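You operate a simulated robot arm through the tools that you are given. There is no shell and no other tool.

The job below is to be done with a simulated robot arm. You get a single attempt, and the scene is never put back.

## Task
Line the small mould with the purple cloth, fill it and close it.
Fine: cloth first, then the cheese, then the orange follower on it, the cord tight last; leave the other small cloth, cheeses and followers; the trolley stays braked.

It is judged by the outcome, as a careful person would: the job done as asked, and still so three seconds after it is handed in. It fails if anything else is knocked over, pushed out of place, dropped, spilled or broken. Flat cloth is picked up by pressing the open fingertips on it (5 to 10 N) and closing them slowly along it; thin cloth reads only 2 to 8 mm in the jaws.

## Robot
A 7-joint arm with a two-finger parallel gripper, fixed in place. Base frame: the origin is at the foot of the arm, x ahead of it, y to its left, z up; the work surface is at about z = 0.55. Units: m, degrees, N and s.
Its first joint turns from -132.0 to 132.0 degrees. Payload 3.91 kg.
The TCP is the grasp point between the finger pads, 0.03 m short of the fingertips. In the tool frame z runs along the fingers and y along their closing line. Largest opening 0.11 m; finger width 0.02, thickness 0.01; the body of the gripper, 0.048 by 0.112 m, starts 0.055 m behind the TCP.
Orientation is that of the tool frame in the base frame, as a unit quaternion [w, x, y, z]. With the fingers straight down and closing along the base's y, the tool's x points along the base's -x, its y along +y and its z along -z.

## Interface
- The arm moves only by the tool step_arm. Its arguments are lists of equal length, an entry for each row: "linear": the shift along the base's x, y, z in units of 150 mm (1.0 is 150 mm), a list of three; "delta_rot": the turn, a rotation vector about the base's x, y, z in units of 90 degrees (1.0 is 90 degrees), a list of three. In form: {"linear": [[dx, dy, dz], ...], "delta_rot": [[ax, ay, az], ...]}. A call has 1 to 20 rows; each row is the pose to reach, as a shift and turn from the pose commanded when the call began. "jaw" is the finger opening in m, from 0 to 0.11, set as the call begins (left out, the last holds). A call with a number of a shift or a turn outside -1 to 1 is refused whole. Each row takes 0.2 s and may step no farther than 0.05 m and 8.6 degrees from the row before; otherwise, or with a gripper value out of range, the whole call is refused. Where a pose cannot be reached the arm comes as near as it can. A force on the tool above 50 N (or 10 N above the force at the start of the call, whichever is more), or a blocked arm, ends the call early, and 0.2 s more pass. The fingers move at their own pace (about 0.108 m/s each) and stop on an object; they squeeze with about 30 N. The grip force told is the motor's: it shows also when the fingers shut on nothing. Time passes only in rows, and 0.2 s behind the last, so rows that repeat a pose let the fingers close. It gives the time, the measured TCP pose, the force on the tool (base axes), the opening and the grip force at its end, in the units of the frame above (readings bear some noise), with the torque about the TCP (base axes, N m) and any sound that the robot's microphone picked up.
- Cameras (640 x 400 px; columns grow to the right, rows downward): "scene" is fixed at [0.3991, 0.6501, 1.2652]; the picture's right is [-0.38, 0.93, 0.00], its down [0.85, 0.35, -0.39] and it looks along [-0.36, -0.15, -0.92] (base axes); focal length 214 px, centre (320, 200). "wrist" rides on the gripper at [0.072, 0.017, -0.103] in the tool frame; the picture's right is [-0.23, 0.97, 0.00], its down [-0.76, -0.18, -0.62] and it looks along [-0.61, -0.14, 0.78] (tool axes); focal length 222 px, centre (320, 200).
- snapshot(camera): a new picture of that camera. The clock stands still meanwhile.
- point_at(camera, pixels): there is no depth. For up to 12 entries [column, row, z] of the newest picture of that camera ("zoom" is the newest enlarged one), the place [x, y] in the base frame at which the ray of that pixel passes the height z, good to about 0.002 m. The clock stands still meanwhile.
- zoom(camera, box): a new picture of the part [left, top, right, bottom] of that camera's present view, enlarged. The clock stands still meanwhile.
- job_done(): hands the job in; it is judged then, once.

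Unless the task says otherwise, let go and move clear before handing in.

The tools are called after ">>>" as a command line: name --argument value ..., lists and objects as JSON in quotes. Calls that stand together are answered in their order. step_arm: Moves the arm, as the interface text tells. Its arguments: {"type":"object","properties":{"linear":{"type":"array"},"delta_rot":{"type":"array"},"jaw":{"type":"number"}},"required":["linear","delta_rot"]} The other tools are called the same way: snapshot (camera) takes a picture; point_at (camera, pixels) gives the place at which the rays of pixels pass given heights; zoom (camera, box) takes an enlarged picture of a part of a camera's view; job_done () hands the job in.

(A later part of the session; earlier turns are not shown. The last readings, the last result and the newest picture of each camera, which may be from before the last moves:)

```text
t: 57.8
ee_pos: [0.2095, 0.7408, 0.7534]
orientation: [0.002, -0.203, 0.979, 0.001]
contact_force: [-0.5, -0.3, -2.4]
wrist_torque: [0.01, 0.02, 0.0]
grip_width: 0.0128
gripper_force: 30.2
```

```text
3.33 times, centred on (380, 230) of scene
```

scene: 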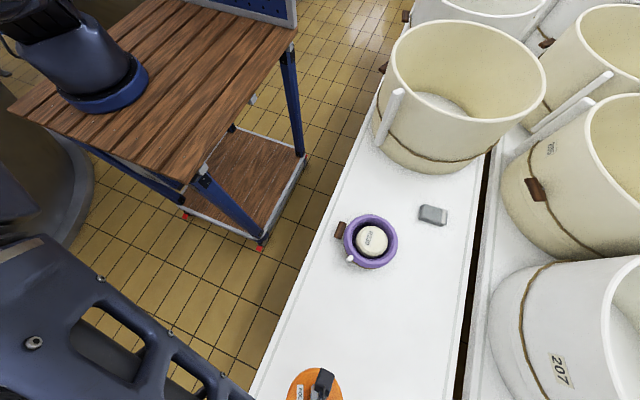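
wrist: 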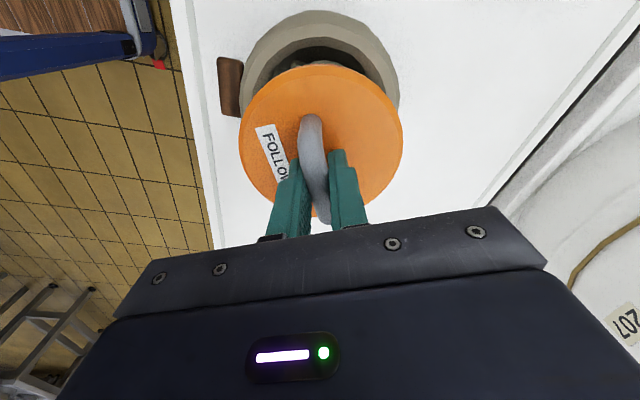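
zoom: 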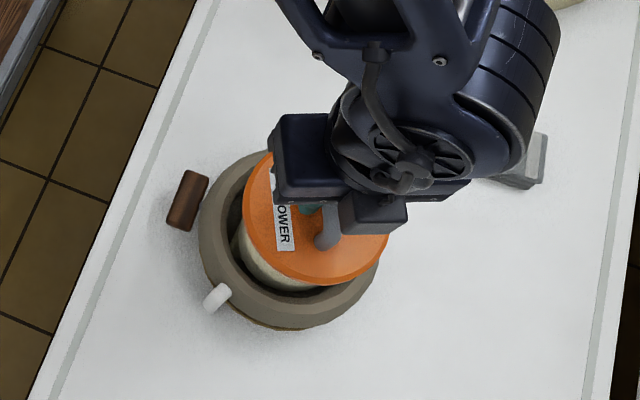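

The lining now looks grey-brown instead of purple. I'll look closer before going on.

>>> zoom --camera "scene" --box '[330, 205, 410, 275]'

>>> zoom --camera "wrist" --box '[210, 0, 410, 130]'

>>> snapshot --camera "scene"

```text
5.71 times, centred on (370, 240) of scene
```

zoom: 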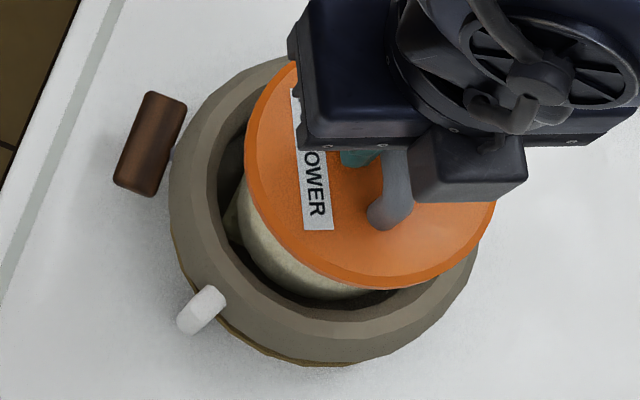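

```text
3.08 times, centred on (310, 65) of wrist
```

zoom: 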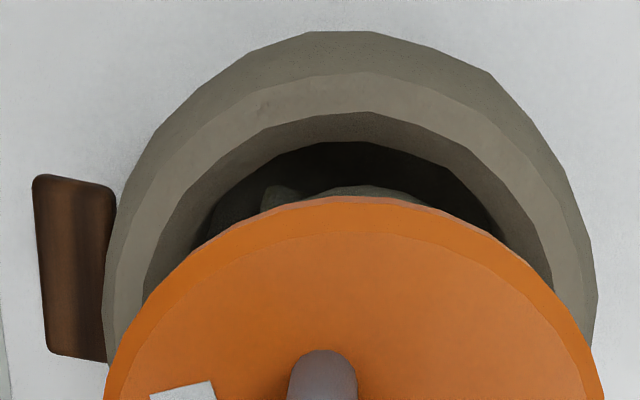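

```text
taken
```

scene: 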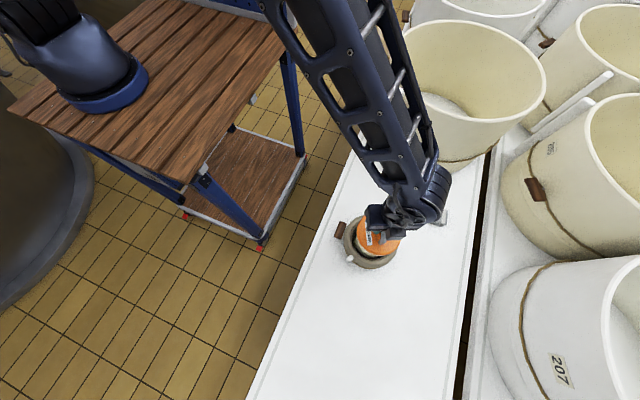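

The lining has simply darkened, most likely from the damp cheese; nothing has moved. The mould outline is still centred under the tool, so I'll lower the follower toward the cheese.

>>> step_arm --linear '[[0, 0, -0.15], [0, 0, -0.3], [0, 0, -0.38], [0, 0, -0.42], [0, 0, -0.42]]' --delta_rot '[[0, 0, 0], [0, 0, 0], [0, 0, 0], [0, 0, 0], [0, 0, 0]]'

>>> snapshot --camera "wrist"

>>> zoom --camera "scene" --box '[330, 205, 410, 275]'

```text
t: 59.0
ee_pos: [0.2106, 0.7394, 0.6899]
orientation: [0.002, -0.203, 0.979, 0.0]
contact_force: [-0.1, -0.3, -1.3]
wrist_torque: [0.04, 0.0, 0.02]
grip_width: 0.0132
gripper_force: 30.0
```

```text
taken
```

wrist: 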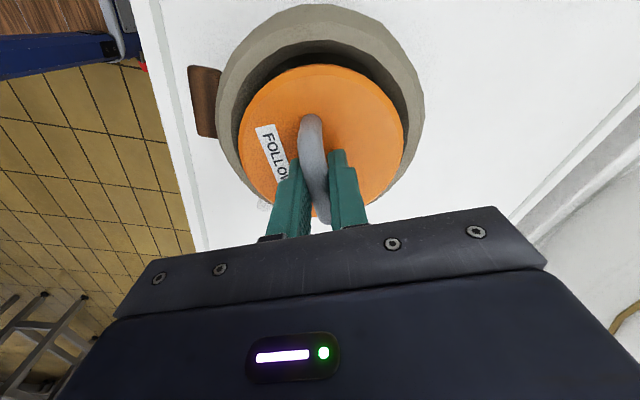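

```text
5.71 times, centred on (370, 240) of scene
```

zoom: 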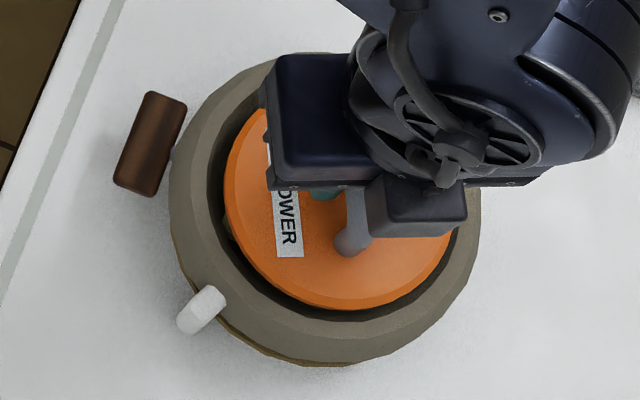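

The disc (columns 238–403) is concentric with the lining (217–425). I'll descend slowly to contact.

>>> step_arm --linear '[[0, 0, -0.02], [0, 0, -0.04], [0, 0, -0.06], [0, 0, -0.06]]' --delta_rot '[[0, 0, 0], [0, 0, 0], [0, 0, 0], [0, 0, 0]]'

```text
t: 60.0
ee_pos: [0.2118, 0.7412, 0.6833]
orientation: [0.003, -0.202, 0.979, 0.001]
contact_force: [0.4, -2.4, 29.1]
wrist_torque: [0.02, -0.06, -0.03]
grip_width: 0.0133
gripper_force: 30.3
```

Contact at TCP 0.683 with 29 N and almost no torque, so the disc is sitting level on something. I'll relax the push slightly and look.

>>> step_arm --linear '[[0, 0, 0.008], [0, 0, 0.008]]' --delta_rot '[[0, 0, 0], [0, 0, 0]]'

>>> zoom --camera "wrist" --box '[190, 0, 450, 190]'

>>> zoom --camera "scene" --box '[330, 205, 410, 275]'

```text
t: 60.6
ee_pos: [0.2113, 0.7409, 0.6824]
orientation: [0.003, -0.203, 0.979, 0.002]
contact_force: [-0.3, 2.8, 22.9]
wrist_torque: [0.14, -0.25, 0.02]
grip_width: 0.0131
gripper_force: 30.1
```

```text
2.11 times, centred on (320, 95) of wrist
```

zoom: 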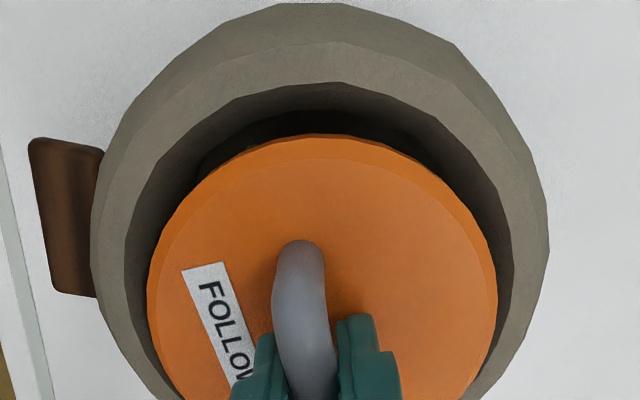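

```text
5.71 times, centred on (370, 240) of scene
```

zoom: 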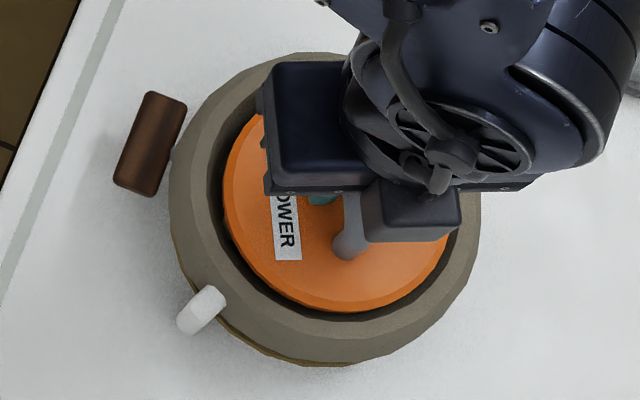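

The disc lies inside the lined opening with a gap visible all round, so it's resting on the cheese. I'll ease the push off to a few newtons before letting go.

>>> step_arm --linear '[[0, 0, 0.006], [0, 0, 0.01], [0, 0, 0.01]]' --delta_rot '[[0, 0, 0], [0, 0, 0], [0, 0, 0]]'

```text
t: 61.4
ee_pos: [0.2116, 0.7393, 0.6823]
orientation: [0.002, -0.202, 0.979, 0.0]
contact_force: [1.3, 1.5, 2.2]
wrist_torque: [0.03, -0.13, 0.07]
grip_width: 0.0131
gripper_force: 29.9
```

Force is down to about 2 N, so I'll open the jaws gently.

>>> step_arm --linear '[[0, 0, 0], [0, 0, 0]]' --delta_rot '[[0, 0, 0], [0, 0, 0]]' --jaw 0.04

>>> step_arm --linear '[[0, 0, 0.05], [0, 0, 0.15], [0, 0, 0.35], [0, 0, 0.6], [0, 0, 0.85], [0, 0, 0.85]]' --delta_rot '[[0, 0, 0], [0, 0, 0], [0, 0, 0], [0, 0, 0], [0, 0, 0], [0, 0, 0]]'

>>> snapshot --camera "wrist"

>>> zoom --camera "scene" --box '[330, 205, 410, 275]'

```text
t: 62.0
ee_pos: [0.2118, 0.7401, 0.6834]
orientation: [0.002, -0.203, 0.979, 0.001]
contact_force: [0.1, 0.9, -0.4]
wrist_torque: [0.02, 0.04, 0.01]
grip_width: 0.0401
gripper_force: 0.1
```

```text
t: 63.4
ee_pos: [0.2113, 0.7391, 0.8119]
orientation: [0.002, -0.202, 0.979, 0.0]
contact_force: [0.1, 0.2, 0.6]
wrist_torque: [0.0, -0.02, -0.02]
grip_width: 0.0397
gripper_force: 0.0
```

```text
taken
```

wrist: 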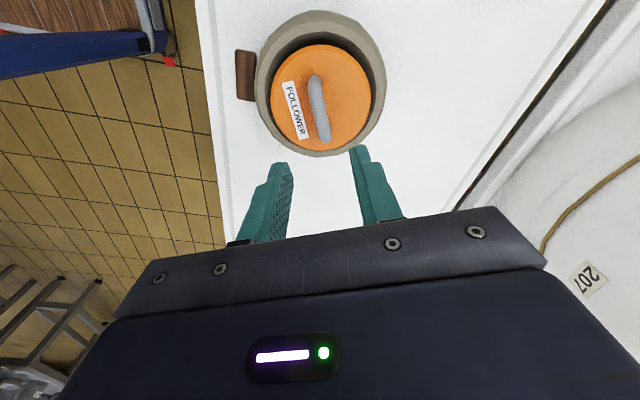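

```text
5.71 times, centred on (370, 240) of scene
```

zoom: 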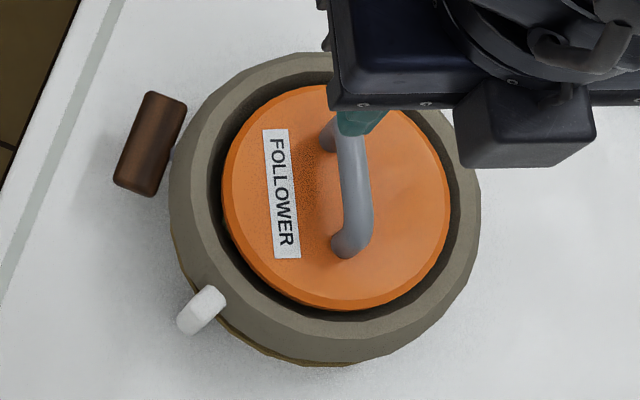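

The follower is seated concentrically on the cheese. Now the cord: I'll look at the toggle closely and compare with the toggles on the big moulds.

>>> zoom --camera "scene" --box '[490, 130, 620, 260]'

>>> zoom --camera "scene" --box '[335, 215, 365, 250]'

>>> zoom --camera "wrist" --box '[220, 0, 400, 160]'

>>> zoom --camera "scene" --box '[380, 0, 640, 100]'

```text
3.08 times, centred on (555, 195) of scene
```

zoom: 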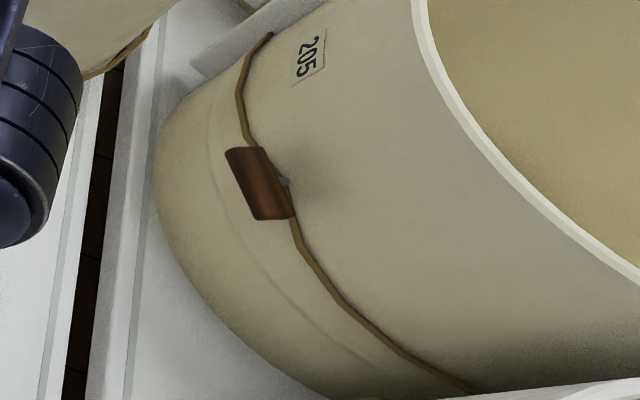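

```text
11.43 times, centred on (350, 232) of scene
```

zoom: 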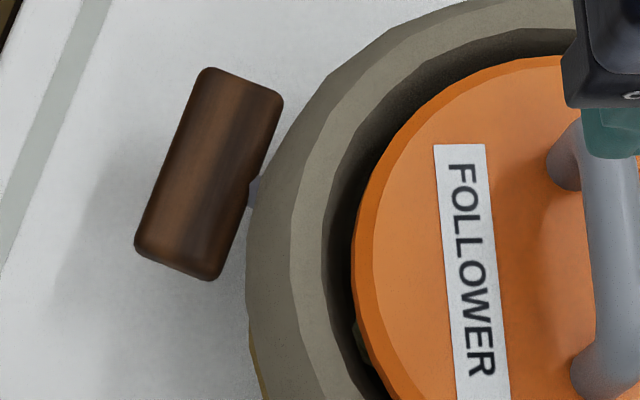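

```text
2.50 times, centred on (310, 80) of wrist
```

zoom: 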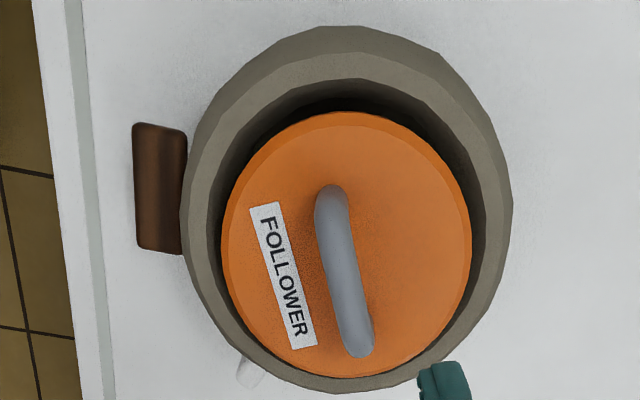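

```text
2.46 times, centred on (510, 50) of scene
```

zoom: 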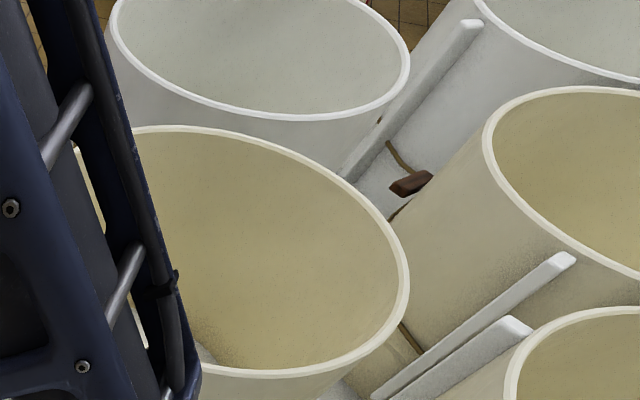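

The toggle is a wooden bar on a short stem sticking out toward -y. I'll turn the camera to face it from the -y side and inspect how it's mounted.

>>> step_arm --linear '[[0, -0.1, 0], [0, -0.2, 0], [0, -0.35, 0], [0, -0.5, 0], [0, -0.65, 0], [0, -0.8, -0.1], [0, -0.9, -0.2], [0, -0.93, -0.3], [0, -0.93, -0.4], [0, -0.93, -0.4]]' --delta_rot '[[0, 0, 0.09], [0, 0, 0.18], [0, 0, 0.27], [0, 0, 0.36], [0, 0, 0.45], [0, 0, 0.54], [0, 0, 0.63], [0, 0, 0.72], [0, 0, 0.74], [0, 0, 0.74]]'

>>> snapshot --camera "wrist"

>>> zoom --camera "scene" --box '[310, 190, 430, 290]'

```text
t: 65.6
ee_pos: [0.2108, 0.6017, 0.7505]
orientation: [-0.002, 0.708, -0.706, -0.001]
contact_force: [-0.4, -0.2, 0.3]
wrist_torque: [-0.01, 0.02, 0.02]
grip_width: 0.0401
gripper_force: 0.1
```

```text
taken
```

wrist: 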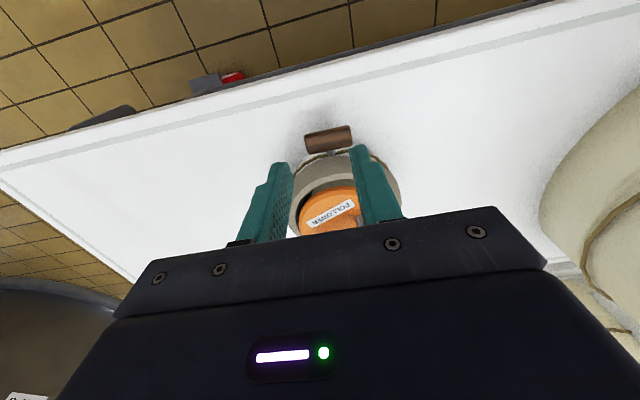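

```text
4.00 times, centred on (370, 240) of scene
```

zoom: 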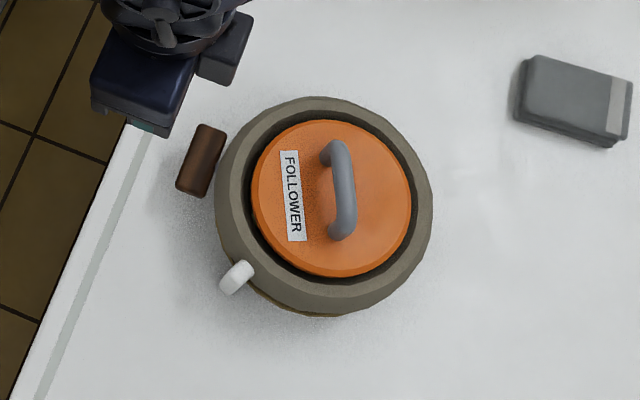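

>>> zoom --camera "wrist" --box '[270, 110, 410, 230]'

>>> point_at --camera "wrist" --pixels '[[306, 134, 0.59], [351, 126, 0.59], [354, 144, 0.59], [309, 152, 0.59], [306, 134, 0.6], [351, 126, 0.6], [354, 144, 0.6], [309, 152, 0.6]]'

>>> point_at --camera "scene" --pixels '[[341, 221, 0.6], [346, 223, 0.6], [334, 236, 0.6], [339.5, 239, 0.6], [341, 221, 0.59], [346, 223, 0.59], [334, 236, 0.59], [339.5, 239, 0.59]]'

```text
3.33 times, centred on (340, 170) of wrist
```

zoom: 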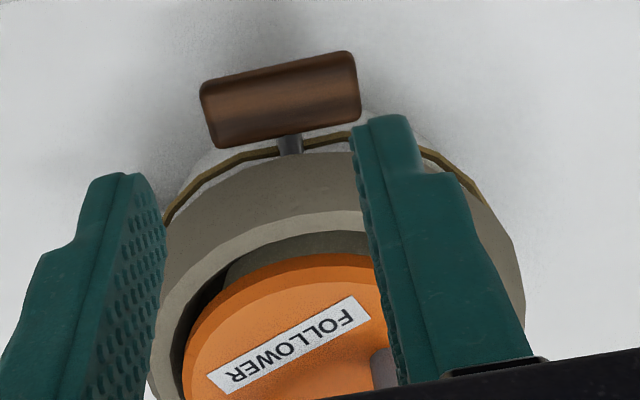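

```text
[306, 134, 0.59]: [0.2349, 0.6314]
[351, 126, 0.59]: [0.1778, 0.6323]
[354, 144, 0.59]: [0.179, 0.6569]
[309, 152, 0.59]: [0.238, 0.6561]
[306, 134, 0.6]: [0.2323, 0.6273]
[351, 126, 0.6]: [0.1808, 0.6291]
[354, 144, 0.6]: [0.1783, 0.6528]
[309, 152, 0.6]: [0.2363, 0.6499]
```

```text
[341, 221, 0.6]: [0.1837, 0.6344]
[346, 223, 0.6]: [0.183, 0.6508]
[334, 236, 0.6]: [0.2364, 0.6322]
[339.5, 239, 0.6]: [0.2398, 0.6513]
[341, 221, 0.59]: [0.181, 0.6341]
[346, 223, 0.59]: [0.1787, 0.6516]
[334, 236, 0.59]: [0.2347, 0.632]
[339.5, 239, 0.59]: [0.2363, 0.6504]
```

The toggle bar spans x 0.18–0.238 and y 0.632–0.651, centred at about (0.209, 0.6415, 0.59), with its stem going into the cord. I'll grip it by its two ends from above, closing along x, and feel how it moves.

>>> step_arm --linear '[[-0.01, 0.15, -0.1], [-0.01, 0.267, -0.3], [-0.01, 0.267, -0.55], [-0.01, 0.267, -0.75], [-0.01, 0.267, -0.85], [-0.01, 0.267, -0.85]]' --delta_rot '[[0, 0, 0], [0, 0, 0], [0, 0, 0], [0, 0, 0], [0, 0, 0], [0, 0, 0]]' --jaw 0.085

>>> snapshot --camera "wrist"

>>> zoom --camera "scene" --box '[310, 190, 430, 290]'

```text
t: 67.0
ee_pos: [0.2103, 0.6394, 0.6239]
orientation: [0.001, -0.707, 0.707, 0.002]
contact_force: [0.1, -0.1, 0.2]
wrist_torque: [0.03, 0.03, -0.01]
grip_width: 0.0848
gripper_force: 0.0
```

```text
taken
```

wrist: 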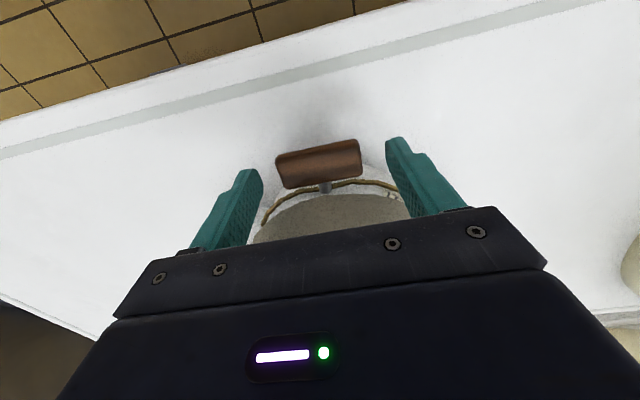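

```text
4.00 times, centred on (370, 240) of scene
```

zoom: 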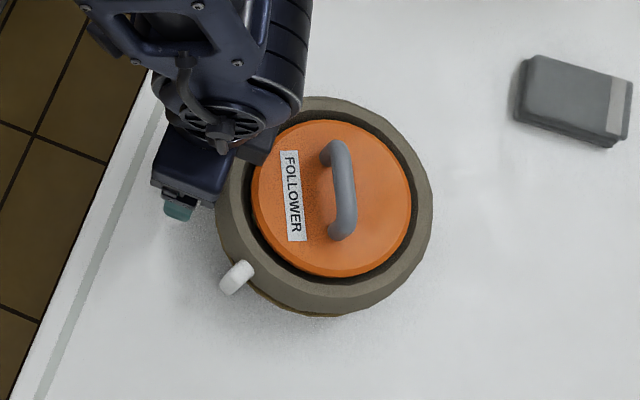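

The toggle is centred between the fingers (columns 276–361). I'll lower to z≈0.594 in steps, watching for contact.

>>> step_arm --linear '[[0, 0.005, -0.06], [0, 0.008, -0.12], [0, 0.008, -0.17], [0, 0.008, -0.2], [0, 0.008, -0.2]]' --delta_rot '[[0, 0, 0], [0, 0, 0], [0, 0, 0], [0, 0, 0], [0, 0, 0]]'

>>> snapshot --camera "wrist"

>>> zoom --camera "scene" --box '[310, 190, 430, 290]'

```text
t: 68.2
ee_pos: [0.2104, 0.6407, 0.5936]
orientation: [-0.002, 0.707, -0.707, -0.002]
contact_force: [0.0, -0.1, 0.0]
wrist_torque: [0.0, 0.01, 0.01]
grip_width: 0.0852
gripper_force: 0.1
```

```text
taken
```

wrist: 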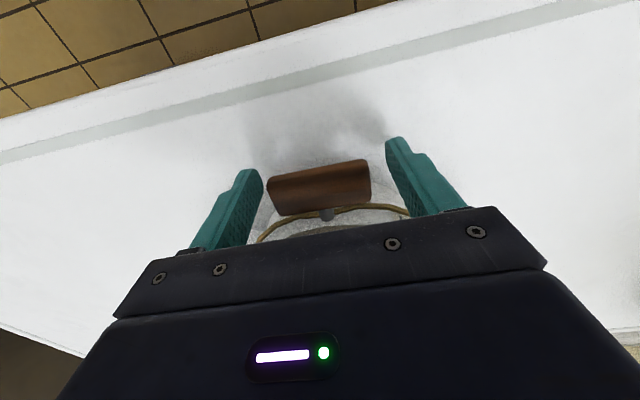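

```text
4.00 times, centred on (370, 240) of scene
```

zoom: 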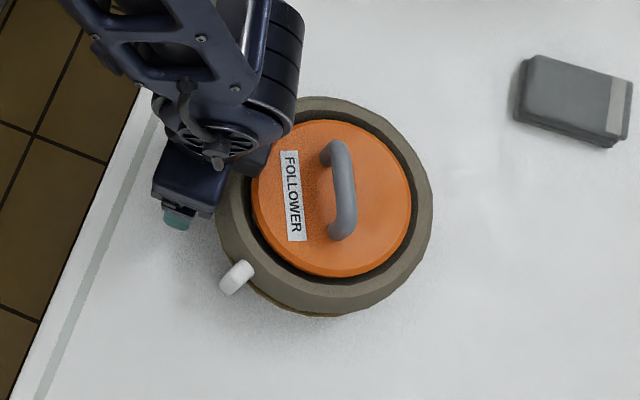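

The toggle sits at the tool point (row ~187), with the fingers at its ends and no contact. I'll close on it.

>>> step_arm --linear '[[0, 0, 0], [0, 0, 0], [0, 0, 0]]' --delta_rot '[[0, 0, 0], [0, 0, 0], [0, 0, 0]]' --jaw 0.05

>>> snapshot --camera "wrist"

```text
t: 69.0
ee_pos: [0.2105, 0.6424, 0.5927]
orientation: [0.002, -0.707, 0.707, 0.002]
contact_force: [-0.1, 0.9, -0.2]
wrist_torque: [0.03, 0.0, 0.02]
grip_width: 0.0577
gripper_force: 30.5
```

```text
taken
```

wrist: 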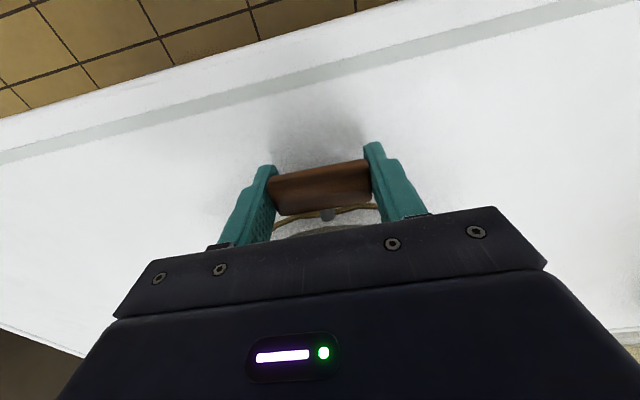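

The bar is held at 57.7 mm. I'll first test a 3 mm pull outward (-y) and read the force.

>>> step_arm --linear '[[0, -0.007, 0], [0, -0.014, 0], [0, -0.02, 0], [0, -0.02, 0]]' --delta_rot '[[0, 0, 0], [0, 0, 0], [0, 0, 0], [0, 0, 0]]'

```text
t: 70.0
ee_pos: [0.2103, 0.6391, 0.5937]
orientation: [0.001, -0.707, 0.707, 0.002]
contact_force: [-0.3, 0.1, -0.3]
wrist_torque: [-0.43, 0.02, -0.01]
grip_width: 0.0576
gripper_force: 30.5
```

It moved 3 mm with negligible force but a torque of -0.43 N·m about x. I'll pull a bit further and look.

>>> step_arm --linear '[[0, -0.01, 0], [0, -0.02, 0], [0, -0.02, 0]]' --delta_rot '[[0, 0, 0], [0, 0, 0], [0, 0, 0]]'

>>> snapshot --camera "wrist"

>>> zoom --camera "scene" --box '[310, 190, 430, 290]'

```text
t: 70.8
ee_pos: [0.2095, 0.6374, 0.593]
orientation: [-0.002, 0.707, -0.707, -0.002]
contact_force: [0.1, 0.0, 0.5]
wrist_torque: [-0.3, -0.02, -0.07]
grip_width: 0.0579
gripper_force: 30.2
```

```text
taken
```

wrist: 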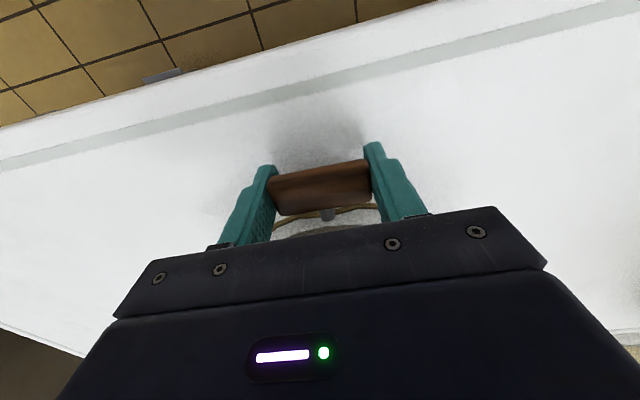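

```text
4.00 times, centred on (370, 240) of scene
```

zoom: 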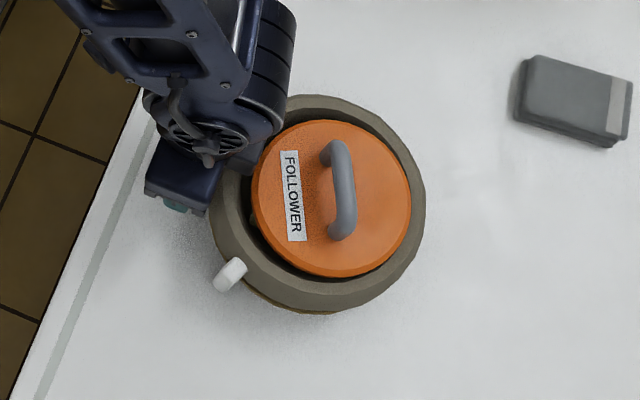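

Pulling slid the whole mould about 5–6 mm rather than working the toggle (the lug went from zoom (237,278) to (230,274)). I'll push it back the same amount to restore it, then test turning.

>>> step_arm --linear '[[0, 0.01, 0], [0, 0.02, 0], [0, 0.03, 0], [0, 0.04, 0], [0, 0.04, 0]]' --delta_rot '[[0, 0, 0], [0, 0, 0], [0, 0, 0], [0, 0, 0], [0, 0, 0]]'

>>> zoom --camera "scene" --box '[310, 190, 430, 290]'

```text
t: 72.0
ee_pos: [0.2101, 0.6425, 0.5917]
orientation: [0.001, -0.707, 0.707, 0.002]
contact_force: [0.7, -1.8, 1.7]
wrist_torque: [0.5, 0.02, -0.01]
grip_width: 0.0576
gripper_force: 29.8
```

```text
4.00 times, centred on (370, 240) of scene
```

zoom: 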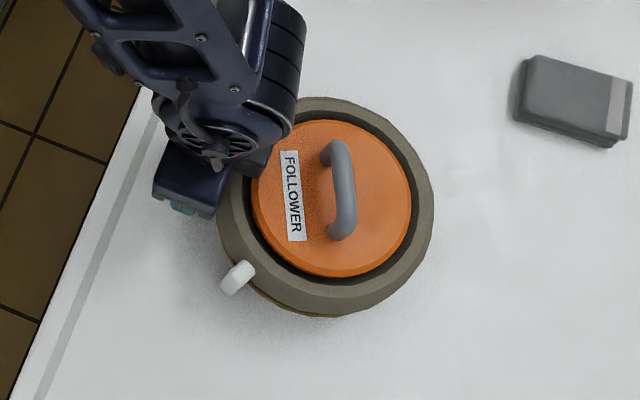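

The mould is back where it was (lug at (237,278)). Now I'll test turning the toggle about its stem: +4° about y (clockwise seen from outside).

>>> step_arm --linear '[[0, 0, 0], [0, 0, 0], [0, 0, 0]]' --delta_rot '[[0, 0.022, 0], [0, 0.045, 0], [0, 0.045, 0]]'

```text
t: 72.8
ee_pos: [0.2118, 0.6414, 0.5921]
orientation: [0.024, 0.707, -0.706, -0.027]
contact_force: [0.5, 1.7, 4.3]
wrist_torque: [0.0, -0.05, -0.08]
grip_width: 0.0578
gripper_force: 30.2
```

It turned with almost no resistance. I'll go on to about 12° and check visually whether the bar turns with the jaws.

>>> step_arm --linear '[[0, 0, 0], [0, 0, 0], [0, 0, 0]]' --delta_rot '[[0, 0.045, 0], [0, 0.09, 0], [0, 0.09, 0]]'

>>> snapshot --camera "wrist"

>>> zoom --camera "scene" --box '[310, 190, 430, 290]'

```text
t: 73.6
ee_pos: [0.2101, 0.6411, 0.5919]
orientation: [-0.073, -0.702, 0.704, 0.077]
contact_force: [0.3, 0.6, 0.3]
wrist_torque: [-0.35, -0.02, -0.02]
grip_width: 0.0577
gripper_force: 30.0
```

```text
taken
```

wrist: 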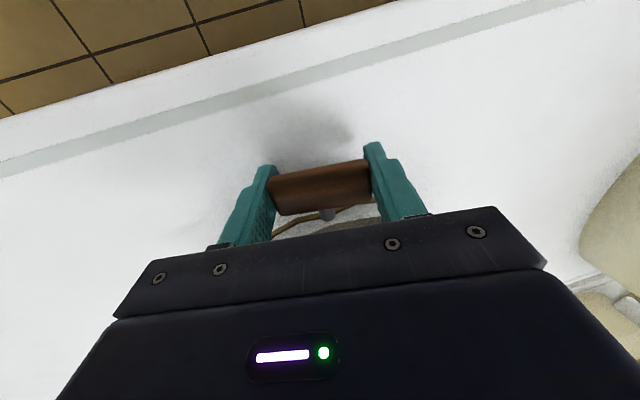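

```text
4.00 times, centred on (370, 240) of scene
```

zoom: 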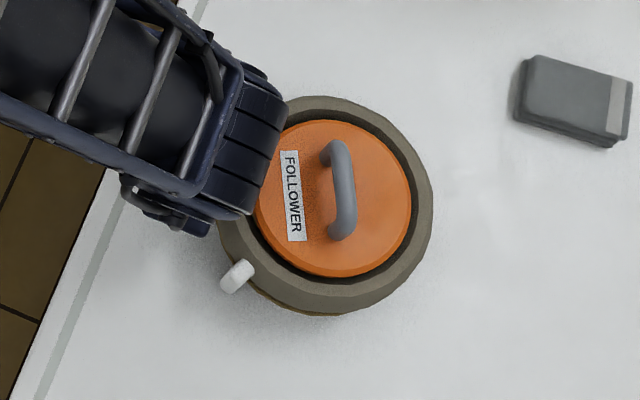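

The bar turns with the jaws about its stem, so it's a twist toggle, but tilting the tool from above soon runs into the table. A better way is to grip it horizontally from the -y side and roll the tool. I'll release here, back out along the tool axis, and see whether the toggle keeps its angle.

>>> step_arm --linear '[[0, 0, 0], [0, 0, 0]]' --delta_rot '[[0, 0, 0], [0, 0, 0]]' --jaw 0.07

>>> step_arm --linear '[[0.02, 0, 0.1], [0.05, 0, 0.24], [0.09, 0, 0.42], [0.09, 0, 0.65], [0.09, 0, 0.85], [0.09, 0, 0.85]]' --delta_rot '[[0, 0, 0], [0, 0, 0], [0, 0, 0], [0, -0.07, 0], [0, -0.135, 0], [0, -0.135, 0]]'

>>> snapshot --camera "wrist"

>>> zoom --camera "scene" --box '[310, 190, 430, 290]'

>>> zoom --camera "wrist" --box '[240, 50, 400, 190]'

```text
t: 74.2
ee_pos: [0.211, 0.6422, 0.5934]
orientation: [-0.073, -0.703, 0.704, 0.077]
contact_force: [0.1, -0.1, -0.3]
wrist_torque: [0.01, 0.01, 0.01]
grip_width: 0.0699
gripper_force: 0.1
```

```text
t: 75.6
ee_pos: [0.2241, 0.6416, 0.7215]
orientation: [-0.002, 0.707, -0.707, -0.003]
contact_force: [0.9, 0.4, 0.5]
wrist_torque: [-0.03, -0.02, 0.0]
grip_width: 0.07
gripper_force: 0.0
```

```text
taken
```

wrist: 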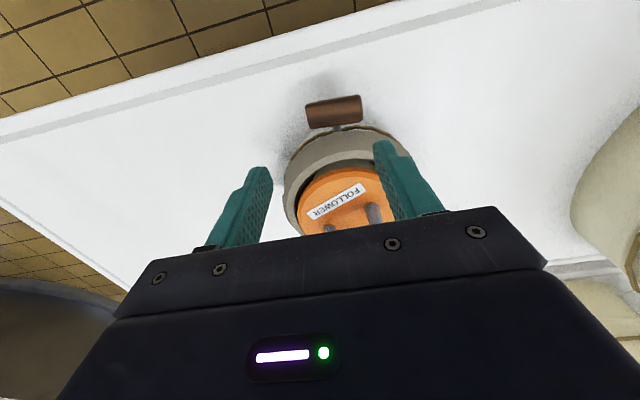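

```text
4.00 times, centred on (370, 240) of scene
```

zoom: 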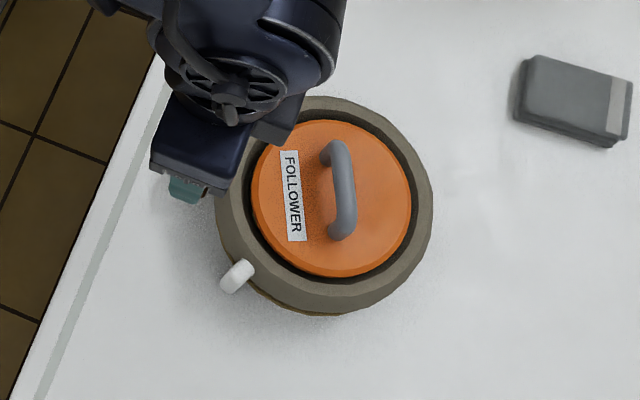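

```text
2.86 times, centred on (320, 120) of wrist
```

zoom: 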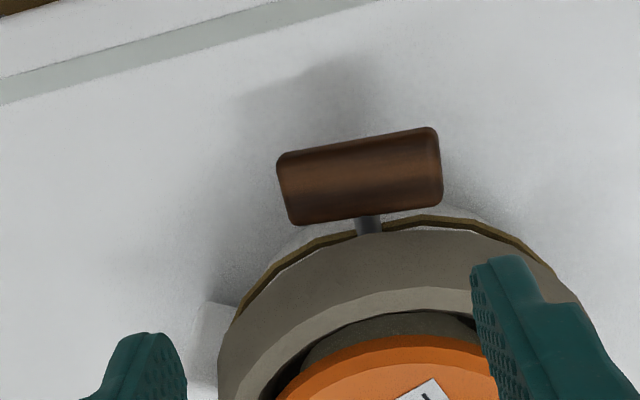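

The toggle kept its angle: its -x end now stands higher. I'll check where the table edge is, to be sure a horizontal gripper clears it.

>>> point_at --camera "wrist" --pixels '[[300, 24, 0.55], [200, 52, 0.55], [240, 70, 0.55], [345, 40, 0.55]]'

>>> zoom --camera "wrist" --box '[150, 0, 450, 120]'

>>> snapshot --camera "scene"

```text
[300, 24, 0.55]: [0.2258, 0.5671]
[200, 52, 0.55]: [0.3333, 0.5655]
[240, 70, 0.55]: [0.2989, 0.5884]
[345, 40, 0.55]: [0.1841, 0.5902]
```

```text
2.13 times, centred on (300, 60) of wrist
```

zoom: 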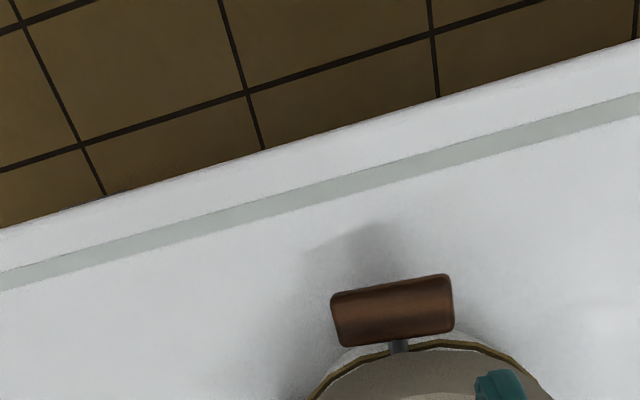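

```text
taken
```

scene: 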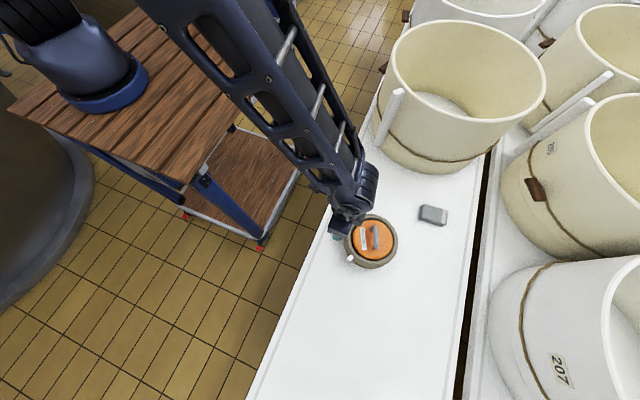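

The table edge is at y≈0.571 and the grey line at 0.589, so with the tool horizontal and TCP at y≈0.617 the gripper body stays just off the table. I'll first rise and yaw -90° so the jaws close along y, clear of everything.

>>> step_arm --linear '[[0, -0.02, 0.1], [-0.02, -0.05, 0.2], [-0.04, -0.08, 0.3], [-0.06, -0.12, 0.4], [-0.08, -0.16, 0.45], [-0.1, -0.2, 0.5], [-0.1, -0.24, 0.5], [-0.1, -0.28, 0.5], [-0.1, -0.28, 0.5], [-0.1, -0.28, 0.5], [-0.1, -0.28, 0.5], [-0.1, -0.28, 0.5]]' --delta_rot '[[0, 0, -0.09], [0, 0, -0.18], [0, 0, -0.27], [0, 0, -0.36], [0, 0, -0.45], [0, 0, -0.54], [0, 0, -0.63], [0, 0, -0.72], [0, 0, -0.81], [0, 0, -0.9], [0, 0, -0.97], [0, 0, -1.0]]' --jaw 0.05

```text
t: 78.2
ee_pos: [0.2094, 0.5999, 0.7967]
orientation: [0.002, 0.001, 1.0, -0.001]
contact_force: [0.0, 0.2, -0.8]
wrist_torque: [0.04, 0.0, -0.02]
grip_width: 0.0499
gripper_force: 0.0
```

Yawed and clear. Now I'll pitch the tool +90° about x so it points along +y, while easing back a little.

>>> step_arm --linear '[[0, -0.03, 0], [0, -0.06, 0], [0, -0.09, 0], [0, -0.12, 0], [0, -0.15, 0], [0, -0.18, 0], [0, -0.2, 0], [0, -0.2, 0], [0, -0.2, 0], [0, -0.2, 0], [0, -0.2, 0], [0, -0.2, 0]]' --delta_rot '[[0.09, 0, 0], [0.18, 0, 0], [0.27, 0, 0], [0.36, 0, 0], [0.45, 0, 0], [0.54, 0, 0], [0.63, 0, 0], [0.72, 0, 0], [0.81, 0, 0], [0.9, 0, 0], [0.97, 0, 0], [1.0, 0, 0]]'

>>> snapshot --camera "wrist"

>>> snapshot --camera "scene"

```text
t: 80.8
ee_pos: [0.2092, 0.5701, 0.795]
orientation: [0.002, 0.002, 0.707, 0.708]
contact_force: [0.4, -0.5, 0.2]
wrist_torque: [-0.02, 0.02, 0.01]
grip_width: 0.0503
gripper_force: 0.0
```

```text
taken
```

wrist: 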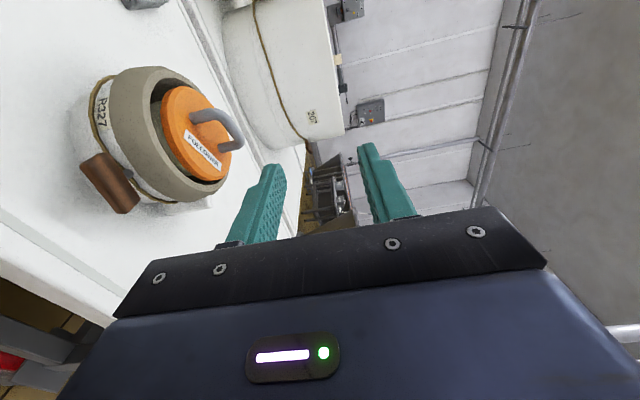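

```text
taken
```

scene: 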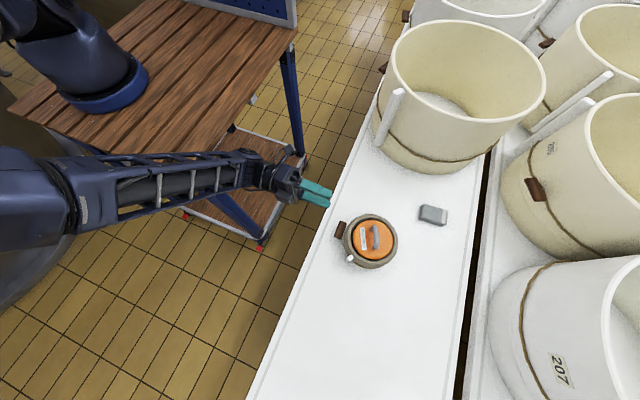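

The horizontal pose is reached, and the toggle is visible at wrist (110,183) (this view is rolled 90°). I'll zoom in to see its angle.

>>> zoom --camera "wrist" --box '[60, 50, 250, 230]'

>>> point_at --camera "wrist" --pixels '[[97, 158, 0.59], [128, 208, 0.59], [111, 183, 0.59], [97, 158, 0.6], [128, 208, 0.58], [60, 235, 0.55], [100, 318, 0.55]]'

```text
2.22 times, centred on (155, 140) of wrist
```

zoom: 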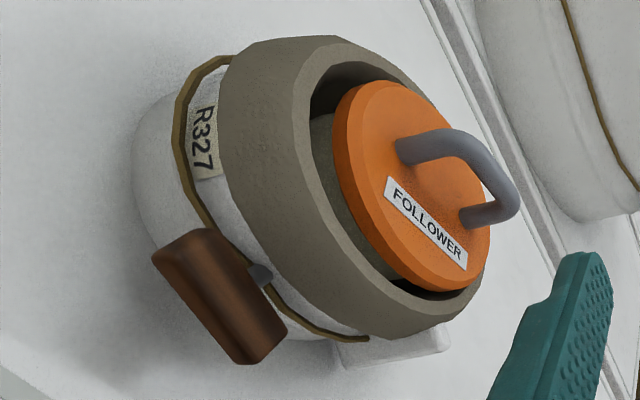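

```text
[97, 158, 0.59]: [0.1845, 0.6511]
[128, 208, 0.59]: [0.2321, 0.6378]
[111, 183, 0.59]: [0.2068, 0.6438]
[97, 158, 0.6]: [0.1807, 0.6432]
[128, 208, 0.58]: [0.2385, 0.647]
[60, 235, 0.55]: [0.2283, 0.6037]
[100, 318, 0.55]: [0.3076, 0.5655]
```

I can see the cord running round the wall and the toggle bar in front of it. I'll lower to the toggle's height, staying back at y≈0.57.

>>> step_arm --linear '[[0, 0, -0.25], [0, 0, -0.5], [0, 0, -0.75], [0, 0, -1.0], [0, 0, -1.0]]' --delta_rot '[[0, 0, 0], [0, 0, 0], [0, 0, 0], [0, 0, 0], [0, 0, 0]]'

>>> step_arm --linear '[[0, 0, -0.15], [0, 0, -0.3], [0, 0, -0.353], [0, 0, -0.353]]' --delta_rot '[[0, 0, 0], [0, 0, 0], [0, 0, 0], [0, 0, 0]]'

>>> snapshot --camera "wrist"

>>> snapshot --camera "scene"

```text
t: 82.0
ee_pos: [0.2098, 0.5704, 0.646]
orientation: [0.002, 0.002, 0.706, 0.708]
contact_force: [0.2, 0.8, -0.2]
wrist_torque: [-0.06, 0.0, 0.0]
grip_width: 0.0503
gripper_force: 0.0
```

```text
t: 83.0
ee_pos: [0.2081, 0.5692, 0.5932]
orientation: [0.001, 0.002, 0.707, 0.707]
contact_force: [0.2, -0.4, 1.0]
wrist_torque: [0.01, 0.0, 0.0]
grip_width: 0.0501
gripper_force: 0.2
```

```text
taken
```

wrist: 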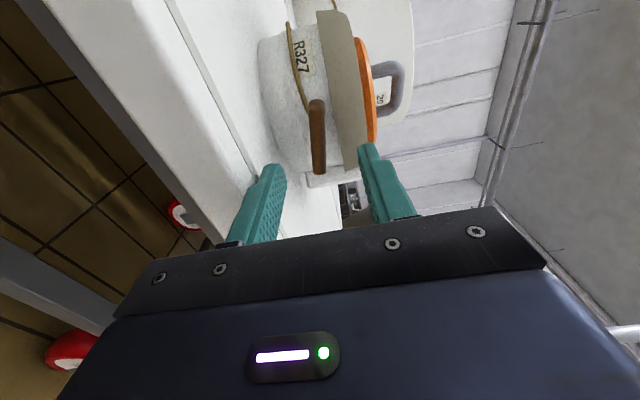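

```text
taken
```

scene: 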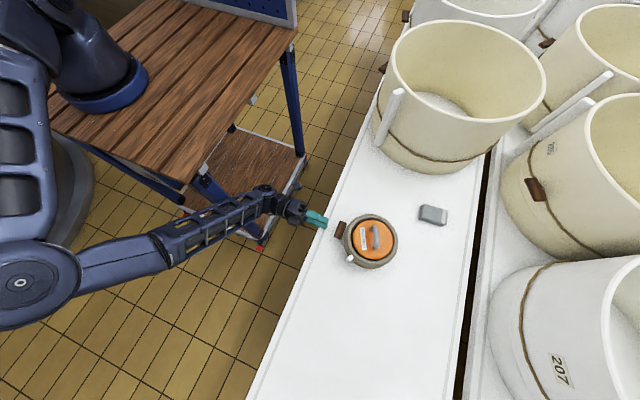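

>>> zoom --camera "wrist" --box '[220, 0, 440, 220]'

```text
1.82 times, centred on (330, 110) of wrist
```

zoom: 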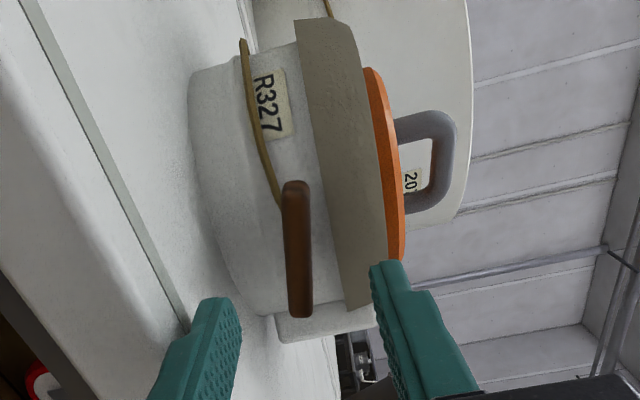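

The bar lies exactly on the tool axis (column ~318) and is tilted about 12° as left. I'll roll +12° to match it, narrow the jaws to 35 mm, and advance slowly.

>>> step_arm --linear '[[0, 0, 0], [0, 0, 0], [0, 0, 0]]' --delta_rot '[[0, 0.067, 0], [0, 0.133, 0], [0, 0.133, 0]]' --jaw 0.035

>>> step_arm --linear '[[0, 0.08, 0], [0, 0.16, 0], [0, 0.22, 0], [0, 0.26, 0], [0, 0.26, 0]]' --delta_rot '[[0, 0, 0], [0, 0, 0], [0, 0, 0], [0, 0, 0], [0, 0, 0]]'

>>> snapshot --camera "wrist"

>>> zoom --camera "scene" --box '[290, 180, 410, 280]'

```text
t: 83.8
ee_pos: [0.2084, 0.5695, 0.5932]
orientation: [-0.072, 0.076, 0.704, 0.702]
contact_force: [-0.3, -0.3, 0.6]
wrist_torque: [0.02, 0.05, 0.01]
grip_width: 0.0352
gripper_force: 0.1
```

```text
t: 85.0
ee_pos: [0.209, 0.6079, 0.593]
orientation: [-0.073, 0.075, 0.703, 0.704]
contact_force: [-0.1, 0.4, 0.3]
wrist_torque: [0.01, 0.01, -0.01]
grip_width: 0.0349
gripper_force: 0.0
```

```text
taken
```

wrist: 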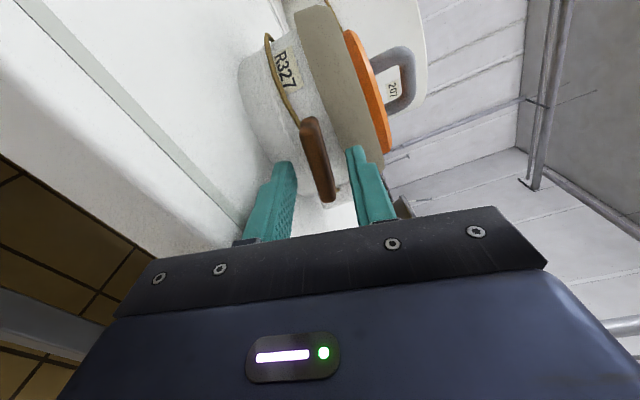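

```text
4.00 times, centred on (350, 230) of scene
```

zoom: 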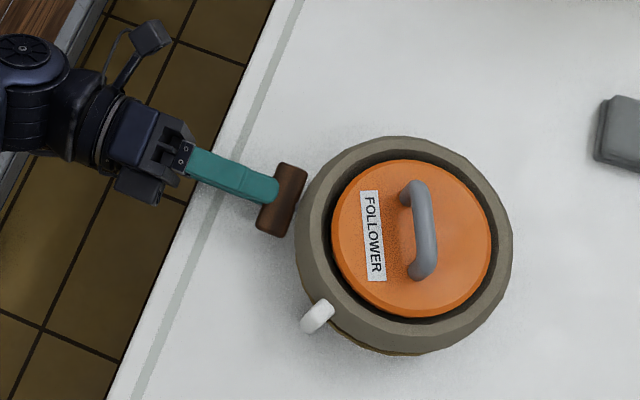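

The fingers are above and below the bar, with the gripper body off the table edge. I'll advance 8 mm more and close.

>>> step_arm --linear '[[0, 0.027, 0], [0, 0.053, 0], [0, 0.053, 0]]' --delta_rot '[[0, 0, 0], [0, 0, 0], [0, 0, 0]]'

>>> step_arm --linear '[[0, 0, 0], [0, 0, 0], [0, 0, 0]]' --delta_rot '[[0, 0, 0], [0, 0, 0], [0, 0, 0]]' --jaw 0.005

>>> snapshot --camera "wrist"

>>> zoom --camera "scene" --box '[290, 180, 410, 280]'

```text
t: 85.8
ee_pos: [0.2086, 0.6171, 0.5936]
orientation: [-0.072, 0.076, 0.704, 0.703]
contact_force: [-0.1, 0.5, 0.3]
wrist_torque: [-0.01, 0.0, 0.01]
grip_width: 0.035
gripper_force: 0.1
```

```text
t: 86.6
ee_pos: [0.2088, 0.6159, 0.5934]
orientation: [-0.073, 0.075, 0.704, 0.703]
contact_force: [0.4, 0.3, 0.6]
wrist_torque: [-0.19, -0.02, -0.04]
grip_width: 0.0118
gripper_force: 30.2
```

```text
taken
```

wrist: 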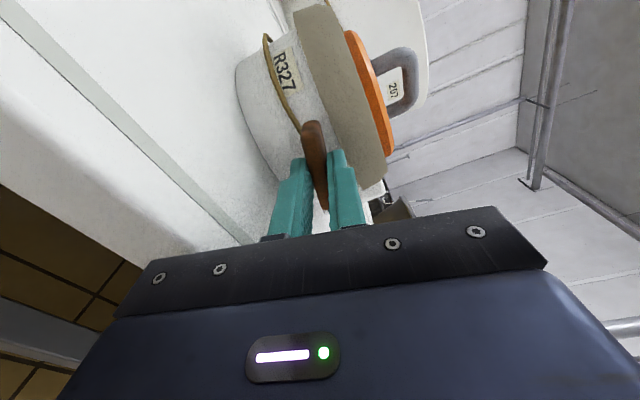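

```text
4.00 times, centred on (350, 230) of scene
```

zoom: 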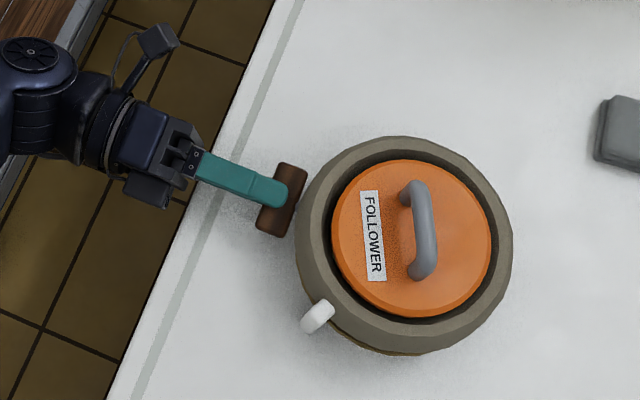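

The bar is gripped at 11.8 mm. I'll roll clockwise (+y) in small increments, watching torque and sound.

>>> step_arm --linear '[[0, 0, 0], [0, 0, 0], [0, 0, 0], [0, 0, 0]]' --delta_rot '[[0, 0.06, 0], [0, 0.12, 0], [0, 0.18, 0], [0, 0.18, 0]]'

```text
t: 87.6
ee_pos: [0.2083, 0.6163, 0.5932]
orientation: [-0.171, 0.174, 0.687, 0.685]
contact_force: [0.7, 0.2, 0.7]
wrist_torque: [-0.12, 0.07, -0.03]
grip_width: 0.012
gripper_force: 29.5
```

It turns smoothly with tiny torque (0.07 N·m). I'll keep rolling.

>>> step_arm --linear '[[0, 0, 0], [0, 0, 0], [0, 0, 0], [0, 0, 0], [0, 0, 0]]' --delta_rot '[[0, 0.07, 0], [0, 0.14, 0], [0, 0.21, 0], [0, 0.28, 0], [0, 0.28, 0]]'

>>> zoom --camera "scene" --box '[290, 180, 410, 280]'

>>> snapshot --camera "wrist"

```text
t: 88.8
ee_pos: [0.2081, 0.6175, 0.5928]
orientation: [-0.316, 0.319, 0.633, 0.631]
contact_force: [0.9, -1.2, 0.2]
wrist_torque: [0.06, 0.02, -0.07]
grip_width: 0.0114
gripper_force: 30.5
```

```text
4.00 times, centred on (350, 230) of scene
```

zoom: 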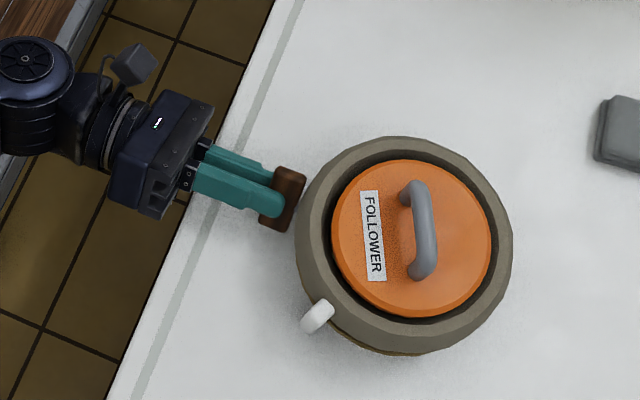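

```text
taken
```

wrist: 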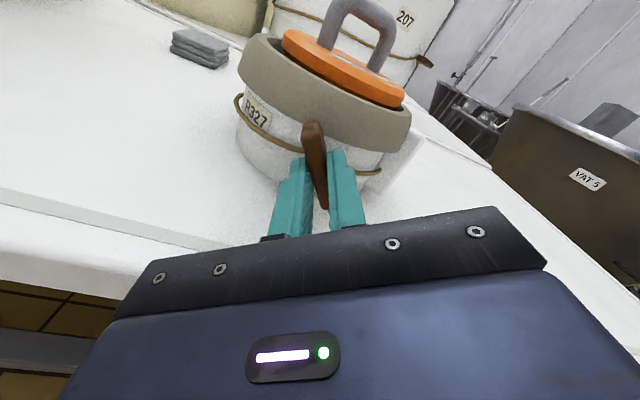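

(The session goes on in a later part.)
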